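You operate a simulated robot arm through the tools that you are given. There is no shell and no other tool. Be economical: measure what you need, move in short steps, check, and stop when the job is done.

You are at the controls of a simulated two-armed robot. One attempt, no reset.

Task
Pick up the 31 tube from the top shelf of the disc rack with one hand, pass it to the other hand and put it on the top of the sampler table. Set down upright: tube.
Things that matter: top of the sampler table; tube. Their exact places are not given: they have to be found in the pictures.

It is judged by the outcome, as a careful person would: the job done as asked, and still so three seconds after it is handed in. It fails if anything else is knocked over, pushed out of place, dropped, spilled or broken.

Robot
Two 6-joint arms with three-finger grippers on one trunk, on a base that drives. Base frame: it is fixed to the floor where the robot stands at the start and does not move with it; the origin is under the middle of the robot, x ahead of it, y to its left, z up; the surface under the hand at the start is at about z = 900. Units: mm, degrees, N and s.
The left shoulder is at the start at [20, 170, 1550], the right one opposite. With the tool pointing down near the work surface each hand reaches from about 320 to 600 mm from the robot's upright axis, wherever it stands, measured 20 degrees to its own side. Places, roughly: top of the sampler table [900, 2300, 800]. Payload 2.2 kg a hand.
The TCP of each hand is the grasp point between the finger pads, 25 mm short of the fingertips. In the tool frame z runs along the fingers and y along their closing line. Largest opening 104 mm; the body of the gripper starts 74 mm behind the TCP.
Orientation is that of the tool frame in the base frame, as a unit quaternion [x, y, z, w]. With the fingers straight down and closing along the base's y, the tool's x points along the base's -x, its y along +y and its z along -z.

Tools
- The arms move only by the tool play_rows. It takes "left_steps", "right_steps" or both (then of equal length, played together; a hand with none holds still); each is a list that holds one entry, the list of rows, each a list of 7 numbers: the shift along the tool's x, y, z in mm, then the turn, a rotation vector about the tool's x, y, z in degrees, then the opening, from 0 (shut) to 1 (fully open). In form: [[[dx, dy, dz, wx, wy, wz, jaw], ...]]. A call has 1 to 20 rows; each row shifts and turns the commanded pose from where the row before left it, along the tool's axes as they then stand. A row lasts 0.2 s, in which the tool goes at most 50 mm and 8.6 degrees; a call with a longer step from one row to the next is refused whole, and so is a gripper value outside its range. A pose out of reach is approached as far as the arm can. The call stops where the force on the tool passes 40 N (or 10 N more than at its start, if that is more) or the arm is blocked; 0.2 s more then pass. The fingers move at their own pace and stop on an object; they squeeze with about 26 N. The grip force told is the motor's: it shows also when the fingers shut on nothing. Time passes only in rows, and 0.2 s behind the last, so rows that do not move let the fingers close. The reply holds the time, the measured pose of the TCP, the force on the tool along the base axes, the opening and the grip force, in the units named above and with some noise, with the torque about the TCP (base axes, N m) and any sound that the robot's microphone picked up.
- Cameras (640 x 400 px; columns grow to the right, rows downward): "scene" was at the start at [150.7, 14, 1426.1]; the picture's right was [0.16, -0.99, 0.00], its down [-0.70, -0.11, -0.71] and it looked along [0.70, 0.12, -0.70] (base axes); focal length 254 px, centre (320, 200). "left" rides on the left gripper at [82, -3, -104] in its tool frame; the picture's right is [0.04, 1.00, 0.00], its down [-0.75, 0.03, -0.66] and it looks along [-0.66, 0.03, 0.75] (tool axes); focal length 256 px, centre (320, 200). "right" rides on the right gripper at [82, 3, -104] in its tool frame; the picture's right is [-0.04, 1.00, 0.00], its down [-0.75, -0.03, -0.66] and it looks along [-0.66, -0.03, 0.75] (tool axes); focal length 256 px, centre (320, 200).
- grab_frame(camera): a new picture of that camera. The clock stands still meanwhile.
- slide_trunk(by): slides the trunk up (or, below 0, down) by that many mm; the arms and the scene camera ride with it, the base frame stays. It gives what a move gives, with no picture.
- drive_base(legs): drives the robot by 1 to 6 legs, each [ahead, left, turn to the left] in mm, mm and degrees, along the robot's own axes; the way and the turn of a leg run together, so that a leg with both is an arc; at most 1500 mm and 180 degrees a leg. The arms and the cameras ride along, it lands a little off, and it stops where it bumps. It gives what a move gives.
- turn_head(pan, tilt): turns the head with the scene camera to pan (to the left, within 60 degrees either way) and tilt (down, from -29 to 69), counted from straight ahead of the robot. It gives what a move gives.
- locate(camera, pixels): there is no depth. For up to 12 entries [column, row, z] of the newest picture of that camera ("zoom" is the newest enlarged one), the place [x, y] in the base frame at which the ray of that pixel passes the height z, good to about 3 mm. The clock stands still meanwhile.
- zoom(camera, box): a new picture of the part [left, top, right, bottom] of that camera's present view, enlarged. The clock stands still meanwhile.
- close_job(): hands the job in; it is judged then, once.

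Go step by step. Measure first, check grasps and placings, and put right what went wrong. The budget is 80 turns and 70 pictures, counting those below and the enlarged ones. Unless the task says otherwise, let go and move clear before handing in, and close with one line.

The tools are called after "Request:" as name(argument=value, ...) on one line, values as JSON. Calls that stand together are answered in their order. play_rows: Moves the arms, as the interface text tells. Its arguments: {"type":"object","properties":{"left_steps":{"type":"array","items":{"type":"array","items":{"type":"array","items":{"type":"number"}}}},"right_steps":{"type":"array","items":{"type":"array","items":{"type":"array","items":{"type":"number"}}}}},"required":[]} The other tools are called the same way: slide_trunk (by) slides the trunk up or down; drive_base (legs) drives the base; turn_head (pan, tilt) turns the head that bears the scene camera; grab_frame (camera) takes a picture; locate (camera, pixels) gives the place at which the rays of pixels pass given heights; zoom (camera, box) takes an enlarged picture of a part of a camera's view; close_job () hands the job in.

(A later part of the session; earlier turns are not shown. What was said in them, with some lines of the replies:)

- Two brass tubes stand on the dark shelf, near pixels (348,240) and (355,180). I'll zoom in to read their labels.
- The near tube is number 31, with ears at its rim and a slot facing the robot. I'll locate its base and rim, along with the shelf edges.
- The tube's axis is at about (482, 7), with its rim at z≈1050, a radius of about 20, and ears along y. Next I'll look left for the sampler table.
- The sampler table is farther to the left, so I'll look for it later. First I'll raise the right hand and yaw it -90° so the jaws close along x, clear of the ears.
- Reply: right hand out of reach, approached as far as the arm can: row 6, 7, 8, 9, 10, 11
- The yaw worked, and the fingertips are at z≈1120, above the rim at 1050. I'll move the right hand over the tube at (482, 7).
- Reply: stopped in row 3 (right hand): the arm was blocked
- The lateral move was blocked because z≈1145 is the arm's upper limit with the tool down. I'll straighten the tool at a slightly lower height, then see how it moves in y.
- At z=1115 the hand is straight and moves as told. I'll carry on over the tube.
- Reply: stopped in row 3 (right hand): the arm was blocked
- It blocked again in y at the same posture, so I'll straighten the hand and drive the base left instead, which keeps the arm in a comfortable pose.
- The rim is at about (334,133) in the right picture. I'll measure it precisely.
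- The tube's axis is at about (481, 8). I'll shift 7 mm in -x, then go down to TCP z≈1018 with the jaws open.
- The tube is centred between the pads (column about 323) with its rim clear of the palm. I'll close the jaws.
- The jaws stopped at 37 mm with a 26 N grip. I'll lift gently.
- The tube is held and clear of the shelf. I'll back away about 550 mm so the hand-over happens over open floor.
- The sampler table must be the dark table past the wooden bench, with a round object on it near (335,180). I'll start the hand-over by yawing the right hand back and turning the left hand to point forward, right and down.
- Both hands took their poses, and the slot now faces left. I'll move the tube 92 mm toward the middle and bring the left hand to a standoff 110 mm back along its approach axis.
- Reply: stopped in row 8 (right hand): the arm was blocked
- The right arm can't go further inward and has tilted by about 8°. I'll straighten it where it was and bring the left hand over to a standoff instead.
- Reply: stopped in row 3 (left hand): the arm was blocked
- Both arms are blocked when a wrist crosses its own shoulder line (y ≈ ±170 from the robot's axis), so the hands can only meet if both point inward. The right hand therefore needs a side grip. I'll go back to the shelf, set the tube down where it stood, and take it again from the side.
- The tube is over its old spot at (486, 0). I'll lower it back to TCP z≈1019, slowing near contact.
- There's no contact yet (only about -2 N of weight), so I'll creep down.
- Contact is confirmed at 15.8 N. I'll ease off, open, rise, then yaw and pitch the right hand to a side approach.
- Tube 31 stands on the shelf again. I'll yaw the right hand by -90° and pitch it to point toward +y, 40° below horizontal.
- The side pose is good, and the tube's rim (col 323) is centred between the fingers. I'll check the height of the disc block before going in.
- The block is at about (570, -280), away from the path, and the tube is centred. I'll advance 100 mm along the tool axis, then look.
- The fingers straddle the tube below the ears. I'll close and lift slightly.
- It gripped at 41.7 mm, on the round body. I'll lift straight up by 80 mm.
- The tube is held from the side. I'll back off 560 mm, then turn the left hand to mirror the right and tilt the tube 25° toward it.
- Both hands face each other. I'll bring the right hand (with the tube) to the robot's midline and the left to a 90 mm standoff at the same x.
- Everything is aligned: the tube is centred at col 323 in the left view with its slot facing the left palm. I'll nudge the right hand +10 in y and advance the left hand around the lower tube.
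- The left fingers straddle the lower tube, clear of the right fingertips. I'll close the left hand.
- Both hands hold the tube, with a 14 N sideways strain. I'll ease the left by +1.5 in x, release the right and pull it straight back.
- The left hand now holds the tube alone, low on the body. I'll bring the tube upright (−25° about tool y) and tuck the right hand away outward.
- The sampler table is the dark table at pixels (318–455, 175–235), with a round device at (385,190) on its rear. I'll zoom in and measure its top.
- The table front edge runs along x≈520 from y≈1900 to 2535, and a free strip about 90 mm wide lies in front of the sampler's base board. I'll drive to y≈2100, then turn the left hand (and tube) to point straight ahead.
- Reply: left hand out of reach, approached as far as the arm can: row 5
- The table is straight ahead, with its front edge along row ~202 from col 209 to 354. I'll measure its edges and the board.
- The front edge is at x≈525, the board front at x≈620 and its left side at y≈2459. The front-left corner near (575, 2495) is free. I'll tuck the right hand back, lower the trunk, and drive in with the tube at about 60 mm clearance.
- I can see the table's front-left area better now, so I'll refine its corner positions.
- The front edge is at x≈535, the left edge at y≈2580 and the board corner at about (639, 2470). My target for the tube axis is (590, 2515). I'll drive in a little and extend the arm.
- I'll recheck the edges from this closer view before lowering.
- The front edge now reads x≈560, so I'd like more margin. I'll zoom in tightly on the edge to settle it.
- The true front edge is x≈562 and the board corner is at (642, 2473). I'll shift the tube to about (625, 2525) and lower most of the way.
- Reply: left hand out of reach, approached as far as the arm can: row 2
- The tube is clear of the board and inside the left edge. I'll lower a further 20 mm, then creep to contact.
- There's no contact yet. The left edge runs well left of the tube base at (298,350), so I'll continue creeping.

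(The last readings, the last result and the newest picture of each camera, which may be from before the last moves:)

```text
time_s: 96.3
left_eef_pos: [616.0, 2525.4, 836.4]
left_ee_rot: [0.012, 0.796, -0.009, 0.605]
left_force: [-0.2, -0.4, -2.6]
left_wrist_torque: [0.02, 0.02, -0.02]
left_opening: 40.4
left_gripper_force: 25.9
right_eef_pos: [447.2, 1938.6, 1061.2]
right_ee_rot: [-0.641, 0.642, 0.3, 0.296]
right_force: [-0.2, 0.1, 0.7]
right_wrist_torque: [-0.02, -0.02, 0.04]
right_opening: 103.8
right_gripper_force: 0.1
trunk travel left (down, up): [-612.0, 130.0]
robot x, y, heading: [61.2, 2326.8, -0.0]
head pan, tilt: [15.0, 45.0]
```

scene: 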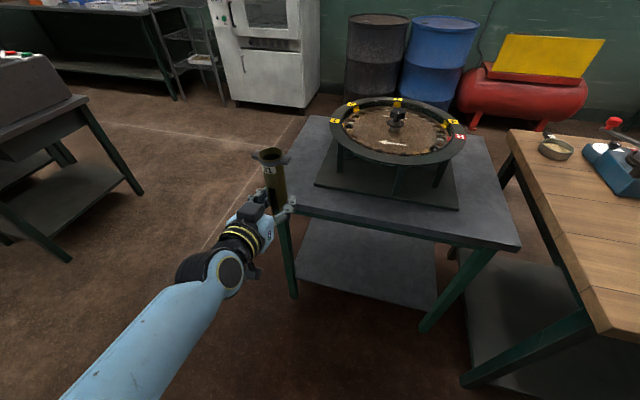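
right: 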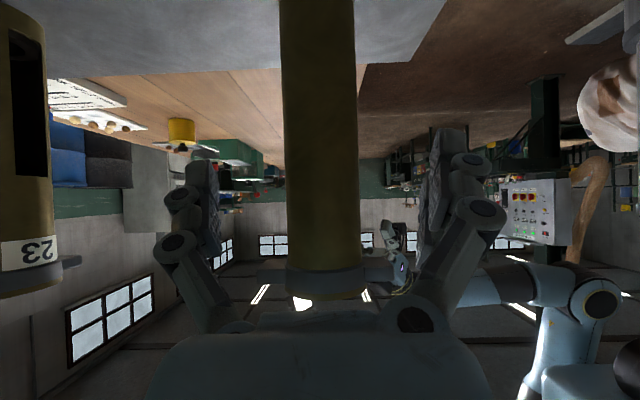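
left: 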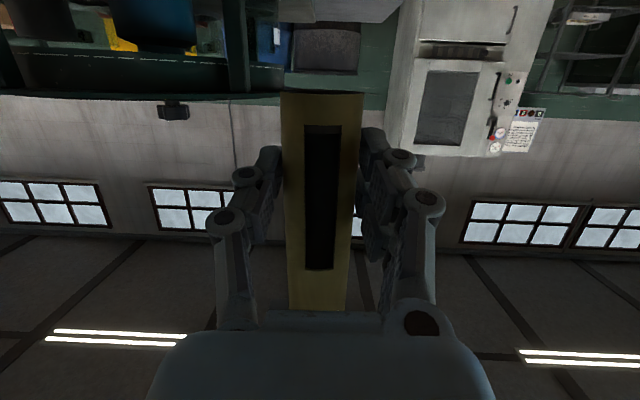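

Request:
play_rows(left_steps=[[[0.9, 0, 0.25, 0, 0, 0, 0], [0.9, 0, 0.25, 0, 0, 0, 0], [0.9, 0, 0.25, 0, 0, 0, 0], [0.9, 0, 0.25, 0, 0, 0, 0], [0, 0, 0, 0, 0, 0, 0]]])

Request:
zoom(camera="scene", box=[260, 160, 340, 240])

```text
time_s: 97.5
left_eef_pos: [615.7, 2524.8, 831.8]
left_ee_rot: [0.012, 0.796, -0.009, 0.605]
left_force: [0.5, 0.3, -1.8]
left_wrist_torque: [0.01, 0.01, 0.04]
left_opening: 40.6
left_gripper_force: 26.2
right_eef_pos: [447.4, 1939.1, 1061.0]
right_ee_rot: [-0.641, 0.642, 0.299, 0.297]
right_force: [-0.3, -0.8, 0.0]
right_wrist_torque: [-0.03, -0.02, 0.01]
right_opening: 104.2
right_gripper_force: 0.1
trunk travel left (down, up): [-612.0, 130.0]
robot x, y, heading: [63.3, 2324.4, -0.1]
head pan, tilt: [15.0, 45.0]
```

```text
5.00 times, centred on (300, 200) of scene
```

zoom: 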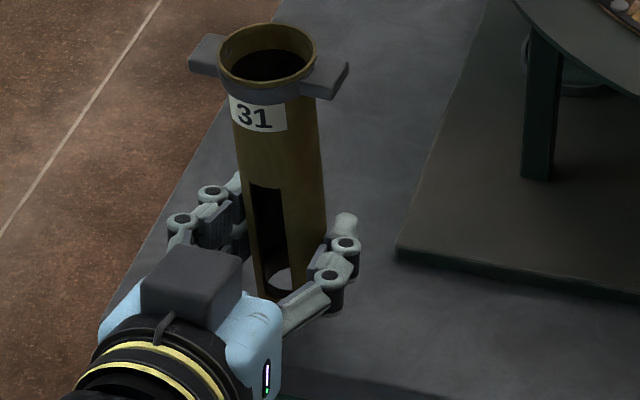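

Still hanging (-1.8 N), so the table is lower than 800. I'll continue with small steps.

Request:
play_rows(left_steps=[[[0.9, 0, 0.25, 0, 0, 0, 0], [0.9, 0, 0.25, 0, 0, 0, 0], [0.9, 0, 0.25, 0, 0, 0, 0], [0.9, 0, 0.25, 0, 0, 0, 0], [0, 0, 0, 0, 0, 0, 0]]])

```text
time_s: 98.7
left_eef_pos: [615.1, 2524.7, 828.5]
left_ee_rot: [0.013, 0.796, -0.01, 0.605]
left_force: [-0.3, 0.4, -2.4]
left_wrist_torque: [0.03, 0.03, 0.0]
left_opening: 40.6
left_gripper_force: 25.5
right_eef_pos: [447.5, 1938.8, 1061.9]
right_ee_rot: [-0.64, 0.642, 0.299, 0.298]
right_force: [-0.3, 0.1, -0.6]
right_wrist_torque: [-0.01, 0.0, 0.0]
right_opening: 103.7
right_gripper_force: 0.0
trunk travel left (down, up): [-612.0, 130.0]
robot x, y, heading: [62.9, 2325.7, 0.0]
head pan, tilt: [15.0, 45.0]
```

Request:
play_rows(left_steps=[[[0.9, 0, 0.25, 0, 0, 0, 0], [0.9, 0, 0.25, 0, 0, 0, 0], [0.9, 0, 0.25, 0, 0, 0, 0], [0.9, 0, 0.25, 0, 0, 0, 0], [0.9, 0, 0.25, 0, 0, 0, 0], [0, 0, 0, 0, 0, 0, 0]]])

```text
time_s: 100.1
left_eef_pos: [616.1, 2526.2, 824.2]
left_ee_rot: [0.013, 0.796, -0.01, 0.605]
left_force: [0.2, 0.5, -1.9]
left_wrist_torque: [-0.01, 0.04, -0.03]
left_opening: 40.6
left_gripper_force: 26.0
right_eef_pos: [447.3, 1937.0, 1060.5]
right_ee_rot: [-0.64, 0.642, 0.3, 0.297]
right_force: [-0.2, -0.1, -0.3]
right_wrist_torque: [0.0, -0.01, 0.02]
right_opening: 103.9
right_gripper_force: 0.1
trunk travel left (down, up): [-612.0, 130.0]
robot x, y, heading: [63.9, 2327.5, -0.2]
head pan, tilt: [15.0, 45.0]
```

The bottom should be at about 780 with still no contact, so the table is lower and its true front edge is further from me. I'll move 20 mm farther in and continue down.

Request:
play_rows(left_steps=[[[-2.6, 0, 9.65, 0, 0, 0, 0], [-2.6, 0, 9.65, 0, 0, 0, 0], [0.9, 0, 0.25, 0, 0, 0, 0], [0.9, 0, 0.25, 0, 0, 0, 0], [0.9, 0, 0.25, 0, 0, 0, 0], [0, 0, 0, 0, 0, 0, 0]]])

Request:
zoom(camera="scene", box=[250, 150, 370, 250])

```text
time_s: 101.5
left_eef_pos: [634.8, 2525.3, 820.5]
left_ee_rot: [0.013, 0.796, -0.01, 0.605]
left_force: [0.4, 0.4, -2.2]
left_wrist_torque: [0.01, 0.03, -0.01]
left_opening: 40.3
left_gripper_force: 25.7
right_eef_pos: [448.1, 1937.4, 1060.8]
right_ee_rot: [-0.641, 0.642, 0.299, 0.296]
right_force: [0.0, 0.1, 0.1]
right_wrist_torque: [-0.02, 0.03, 0.0]
right_opening: 104.2
right_gripper_force: 0.2
trunk travel left (down, up): [-612.0, 130.0]
robot x, y, heading: [63.2, 2325.8, -0.1]
head pan, tilt: [15.0, 45.0]
```

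```text
4.00 times, centred on (310, 200) of scene
```

zoom: 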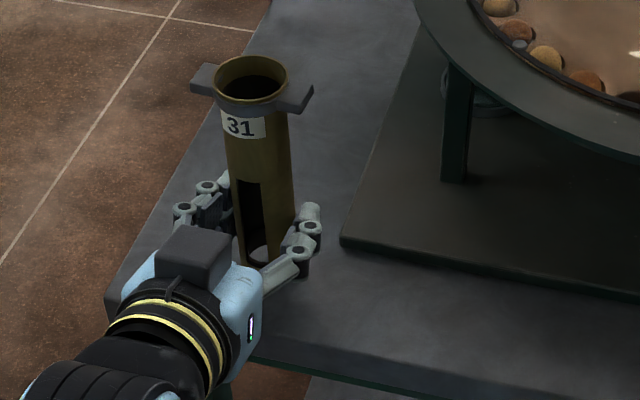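

The table's front-left corner is now visible at zoom (107,290). I'll locate it and the edges at several heights.

Request:
locate(camera="zoom", pixels=[[107, 290, 800], [107, 290, 770], [107, 290, 750], [342, 238, 770], [300, 335, 770], [220, 110, 770], [262, 262, 776], [262, 262, 770]])

```text
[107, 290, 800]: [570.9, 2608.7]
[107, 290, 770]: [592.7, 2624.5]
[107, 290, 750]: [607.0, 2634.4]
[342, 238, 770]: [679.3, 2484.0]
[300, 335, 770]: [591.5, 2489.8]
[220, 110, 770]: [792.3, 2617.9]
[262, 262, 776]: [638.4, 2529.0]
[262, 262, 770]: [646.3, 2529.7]
```

The edges are consistent with a top at z≈770: front at x≈592, left at y≈2620, so the tube at (643, 2525) is well inside. I'll keep creeping down.

Request:
play_rows(left_steps=[[[0.9, 0, 0.25, 0, 0, 0, 0], [0.9, 0, 0.25, 0, 0, 0, 0], [0.9, 0, 0.25, 0, 0, 0, 0], [0.9, 0, 0.25, 0, 0, 0, 0], [0.9, 0, 0.25, 0, 0, 0, 0], [0, 0, 0, 0, 0, 0, 0]]])

```text
time_s: 102.9
left_eef_pos: [634.8, 2525.9, 817.6]
left_ee_rot: [0.013, 0.796, -0.01, 0.605]
left_force: [-0.2, 0.5, -1.5]
left_wrist_torque: [0.04, 0.03, -0.02]
left_opening: 40.5
left_gripper_force: 26.2
right_eef_pos: [447.7, 1938.9, 1060.4]
right_ee_rot: [-0.64, 0.642, 0.3, 0.297]
right_force: [-0.4, -0.8, -0.4]
right_wrist_torque: [-0.01, 0.01, -0.01]
right_opening: 104.1
right_gripper_force: 0.0
trunk travel left (down, up): [-612.0, 130.0]
robot x, y, heading: [65.0, 2326.2, -0.3]
head pan, tilt: [15.0, 45.0]
```

Request:
play_rows(left_steps=[[[0.9, 0, 0.25, 0, 0, 0, 0], [0.9, 0, 0.25, 0, 0, 0, 0], [0.9, 0, 0.25, 0, 0, 0, 0], [0.9, 0, 0.25, 0, 0, 0, 0], [0.9, 0, 0.25, 0, 0, 0, 0], [0, 0, 0, 0, 0, 0, 0]]])

```text
time_s: 104.3
left_eef_pos: [634.6, 2525.0, 813.4]
left_ee_rot: [0.012, 0.796, -0.009, 0.605]
left_force: [-0.5, 0.7, -1.7]
left_wrist_torque: [-0.01, 0.01, -0.01]
left_opening: 40.7
left_gripper_force: 26.1
right_eef_pos: [447.6, 1939.1, 1060.7]
right_ee_rot: [-0.64, 0.642, 0.3, 0.297]
right_force: [0.0, -0.1, 0.5]
right_wrist_torque: [0.0, -0.03, -0.02]
right_opening: 103.9
right_gripper_force: 0.0
trunk travel left (down, up): [-612.0, 130.0]
robot x, y, heading: [62.4, 2326.8, -0.2]
head pan, tilt: [15.0, 45.0]
```

Request:
play_rows(left_steps=[[[0.9, 0, 0.25, 0, 0, 0, 0], [0.9, 0, 0.25, 0, 0, 0, 0], [0.9, 0, 0.25, 0, 0, 0, 0], [0.9, 0, 0.25, 0, 0, 0, 0], [0.9, 0, 0.25, 0, 0, 0, 0], [0, 0, 0, 0, 0, 0, 0]]])

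Request:
zoom(camera="scene", box=[260, 170, 340, 240])

```text
time_s: 105.7
left_eef_pos: [634.0, 2525.8, 808.4]
left_ee_rot: [0.012, 0.796, -0.009, 0.605]
left_force: [-0.7, -0.4, -2.0]
left_wrist_torque: [-0.04, 0.02, 0.02]
left_opening: 40.5
left_gripper_force: 26.4
right_eef_pos: [447.2, 1937.9, 1059.8]
right_ee_rot: [-0.64, 0.642, 0.299, 0.298]
right_force: [-0.1, 0.0, 0.1]
right_wrist_torque: [-0.03, -0.01, -0.02]
right_opening: 104.0
right_gripper_force: 0.1
trunk travel left (down, up): [-612.0, 130.0]
robot x, y, heading: [62.8, 2326.4, -0.2]
head pan, tilt: [15.0, 45.0]
```

```text
5.71 times, centred on (300, 205) of scene
```

zoom: 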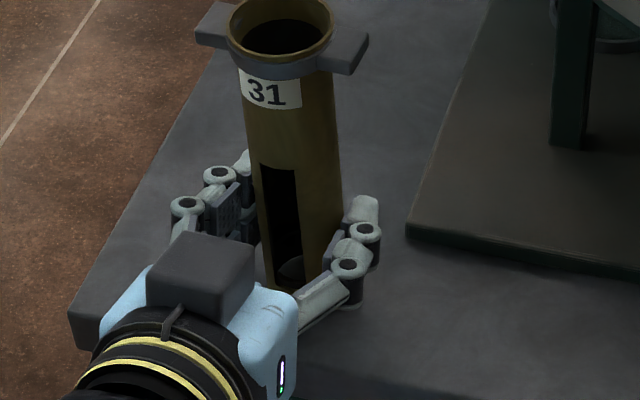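

Request:
play_rows(left_steps=[[[0.9, 0, 0.25, 0, 0, 0, 0], [0.9, 0, 0.25, 0, 0, 0, 0], [0.9, 0, 0.25, 0, 0, 0, 0], [0.9, 0, 0.25, 0, 0, 0, 0], [0.9, 0, 0.25, 0, 0, 0, 0], [0, 0, 0, 0, 0, 0, 0]]])

```text
time_s: 107.1
left_eef_pos: [634.6, 2525.2, 806.1]
left_ee_rot: [0.013, 0.794, -0.009, 0.607]
left_force: [-1.4, 0.1, 9.7]
left_wrist_torque: [0.17, -0.18, 0.05]
left_opening: 40.6
left_gripper_force: 26.2
right_eef_pos: [445.5, 1938.5, 1060.5]
right_ee_rot: [-0.641, 0.641, 0.299, 0.297]
right_force: [0.1, 0.3, -0.3]
right_wrist_torque: [0.03, 0.0, -0.02]
right_opening: 103.9
right_gripper_force: 0.1
trunk travel left (down, up): [-612.0, 130.0]
robot x, y, heading: [64.1, 2324.0, -0.0]
head pan, tilt: [15.0, 45.0]
```

Contact: the force turned to +9.7 N. I'll open the left hand, let it settle, and draw straight back along the tool axis.

Request:
play_rows(left_steps=[[[0.3, 0, 0.1, 0, 0, 0, 0], [0, 0, 0, 0, 0, 0, 0.45], [0, 0, 0, 0, 0, 0, 0.55], [0, 0, 0, 0, 0, 0, 0.75], [0, 0, 0, 0, 0, 0, 1], [0, 0, 0, 0, 0, 0, 1], [0, 0, 0, 0, 0, 0, 1]]])

Request:
zoom(camera="scene", box=[250, 150, 370, 250])

```text
time_s: 108.7
left_eef_pos: [634.3, 2525.0, 803.4]
left_ee_rot: [0.013, 0.796, -0.01, 0.605]
left_force: [0.8, 0.9, 0.2]
left_wrist_torque: [-0.04, 0.0, -0.06]
left_opening: 104.3
left_gripper_force: 0.1
right_eef_pos: [445.9, 1938.3, 1060.3]
right_ee_rot: [-0.641, 0.641, 0.3, 0.297]
right_force: [0.4, -0.4, -0.9]
right_wrist_torque: [-0.01, -0.04, 0.03]
right_opening: 104.1
right_gripper_force: 0.0
trunk travel left (down, up): [-612.0, 130.0]
robot x, y, heading: [66.8, 2319.9, -0.0]
head pan, tilt: [15.0, 45.0]
```

```text
4.00 times, centred on (310, 200) of scene
```

zoom: 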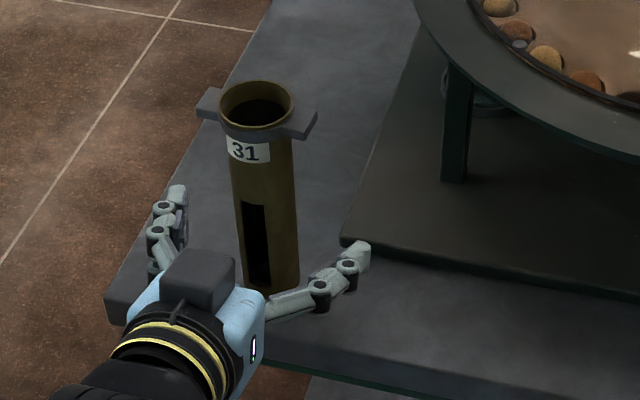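

The tube stands free between the open fingers. I'll retreat the left hand back along its axis and check.

Request:
play_rows(left_steps=[[[0, 0, -10, 0, 0, 0, 1], [0, 0, -20, 0, 0, 0, 1], [0, 0, -25, 0, 0, 0, 1], [0, 0, -25, 0, 0, 0, 1], [0, 0, -25, 0, 0, 0, 1], [0, 0, -25, 0, 0, 0, 1], [0, 0, 0, 0, 0, 0, 1]]])

Request:
drive_base(legs=[[-200, 0, 0]])

Request:
grab_frame(camera="scene")

Request:
grab_frame(camera="left")

```text
time_s: 110.3
left_eef_pos: [507.8, 2528.9, 837.0]
left_ee_rot: [0.012, 0.796, -0.009, 0.605]
left_force: [-0.1, 0.0, 0.2]
left_wrist_torque: [0.0, 0.03, 0.03]
left_opening: 104.2
left_gripper_force: 0.0
right_eef_pos: [447.9, 1939.2, 1059.9]
right_ee_rot: [-0.64, 0.642, 0.3, 0.297]
right_force: [-0.5, -0.1, 0.3]
right_wrist_torque: [0.0, 0.01, 0.02]
right_opening: 104.0
right_gripper_force: 0.0
trunk travel left (down, up): [-612.0, 130.0]
robot x, y, heading: [64.2, 2328.2, -0.1]
head pan, tilt: [15.0, 45.0]
```

```text
time_s: 111.9
left_eef_pos: [306.8, 2528.8, 838.9]
left_ee_rot: [0.013, 0.795, -0.009, 0.607]
left_force: [0.8, -0.3, -0.7]
left_wrist_torque: [-0.04, 0.01, -0.03]
left_opening: 104.2
left_gripper_force: 0.1
right_eef_pos: [244.4, 1938.3, 1060.7]
right_ee_rot: [-0.64, 0.642, 0.298, 0.298]
right_force: [0.2, 0.2, 0.4]
right_wrist_torque: [0.01, -0.04, 0.0]
right_opening: 103.9
right_gripper_force: 0.1
trunk travel left (down, up): [-612.0, 130.0]
robot x, y, heading: [-139.8, 2325.5, -0.2]
head pan, tilt: [15.0, 45.0]
```

```text
8 pictures are left
```

scene: 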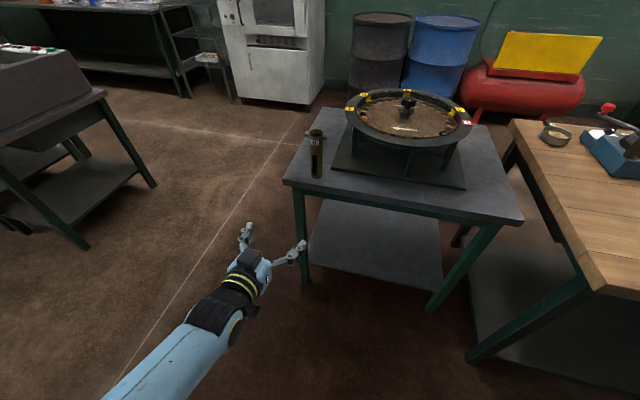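

```text
7 pictures are left
```

left: 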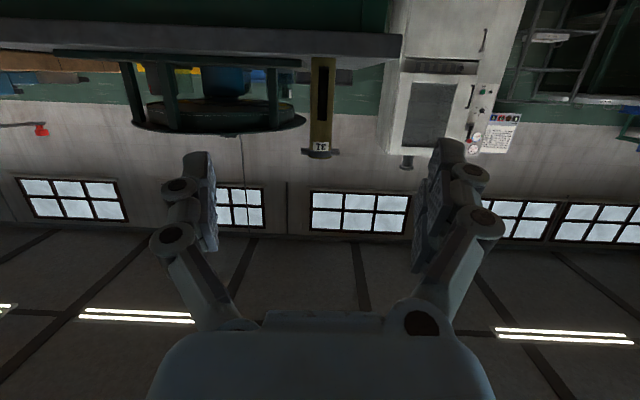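

Tube 31 stands upright on the sampler table at (317,155) in the scene view. Both hands are empty and clear, and nothing else was disturbed, so I'm handing the job in.

Request:
close_job()

```text
The job is handed in.
```

Tube 31 was picked up from the rack with the right hand, passed to the left hand in mid-air, and set down upright on the front-left corner of the sampler table. On the first try the hands couldn't meet, so I put the tube back on the shelf and picked it up again from the side before passing it across.
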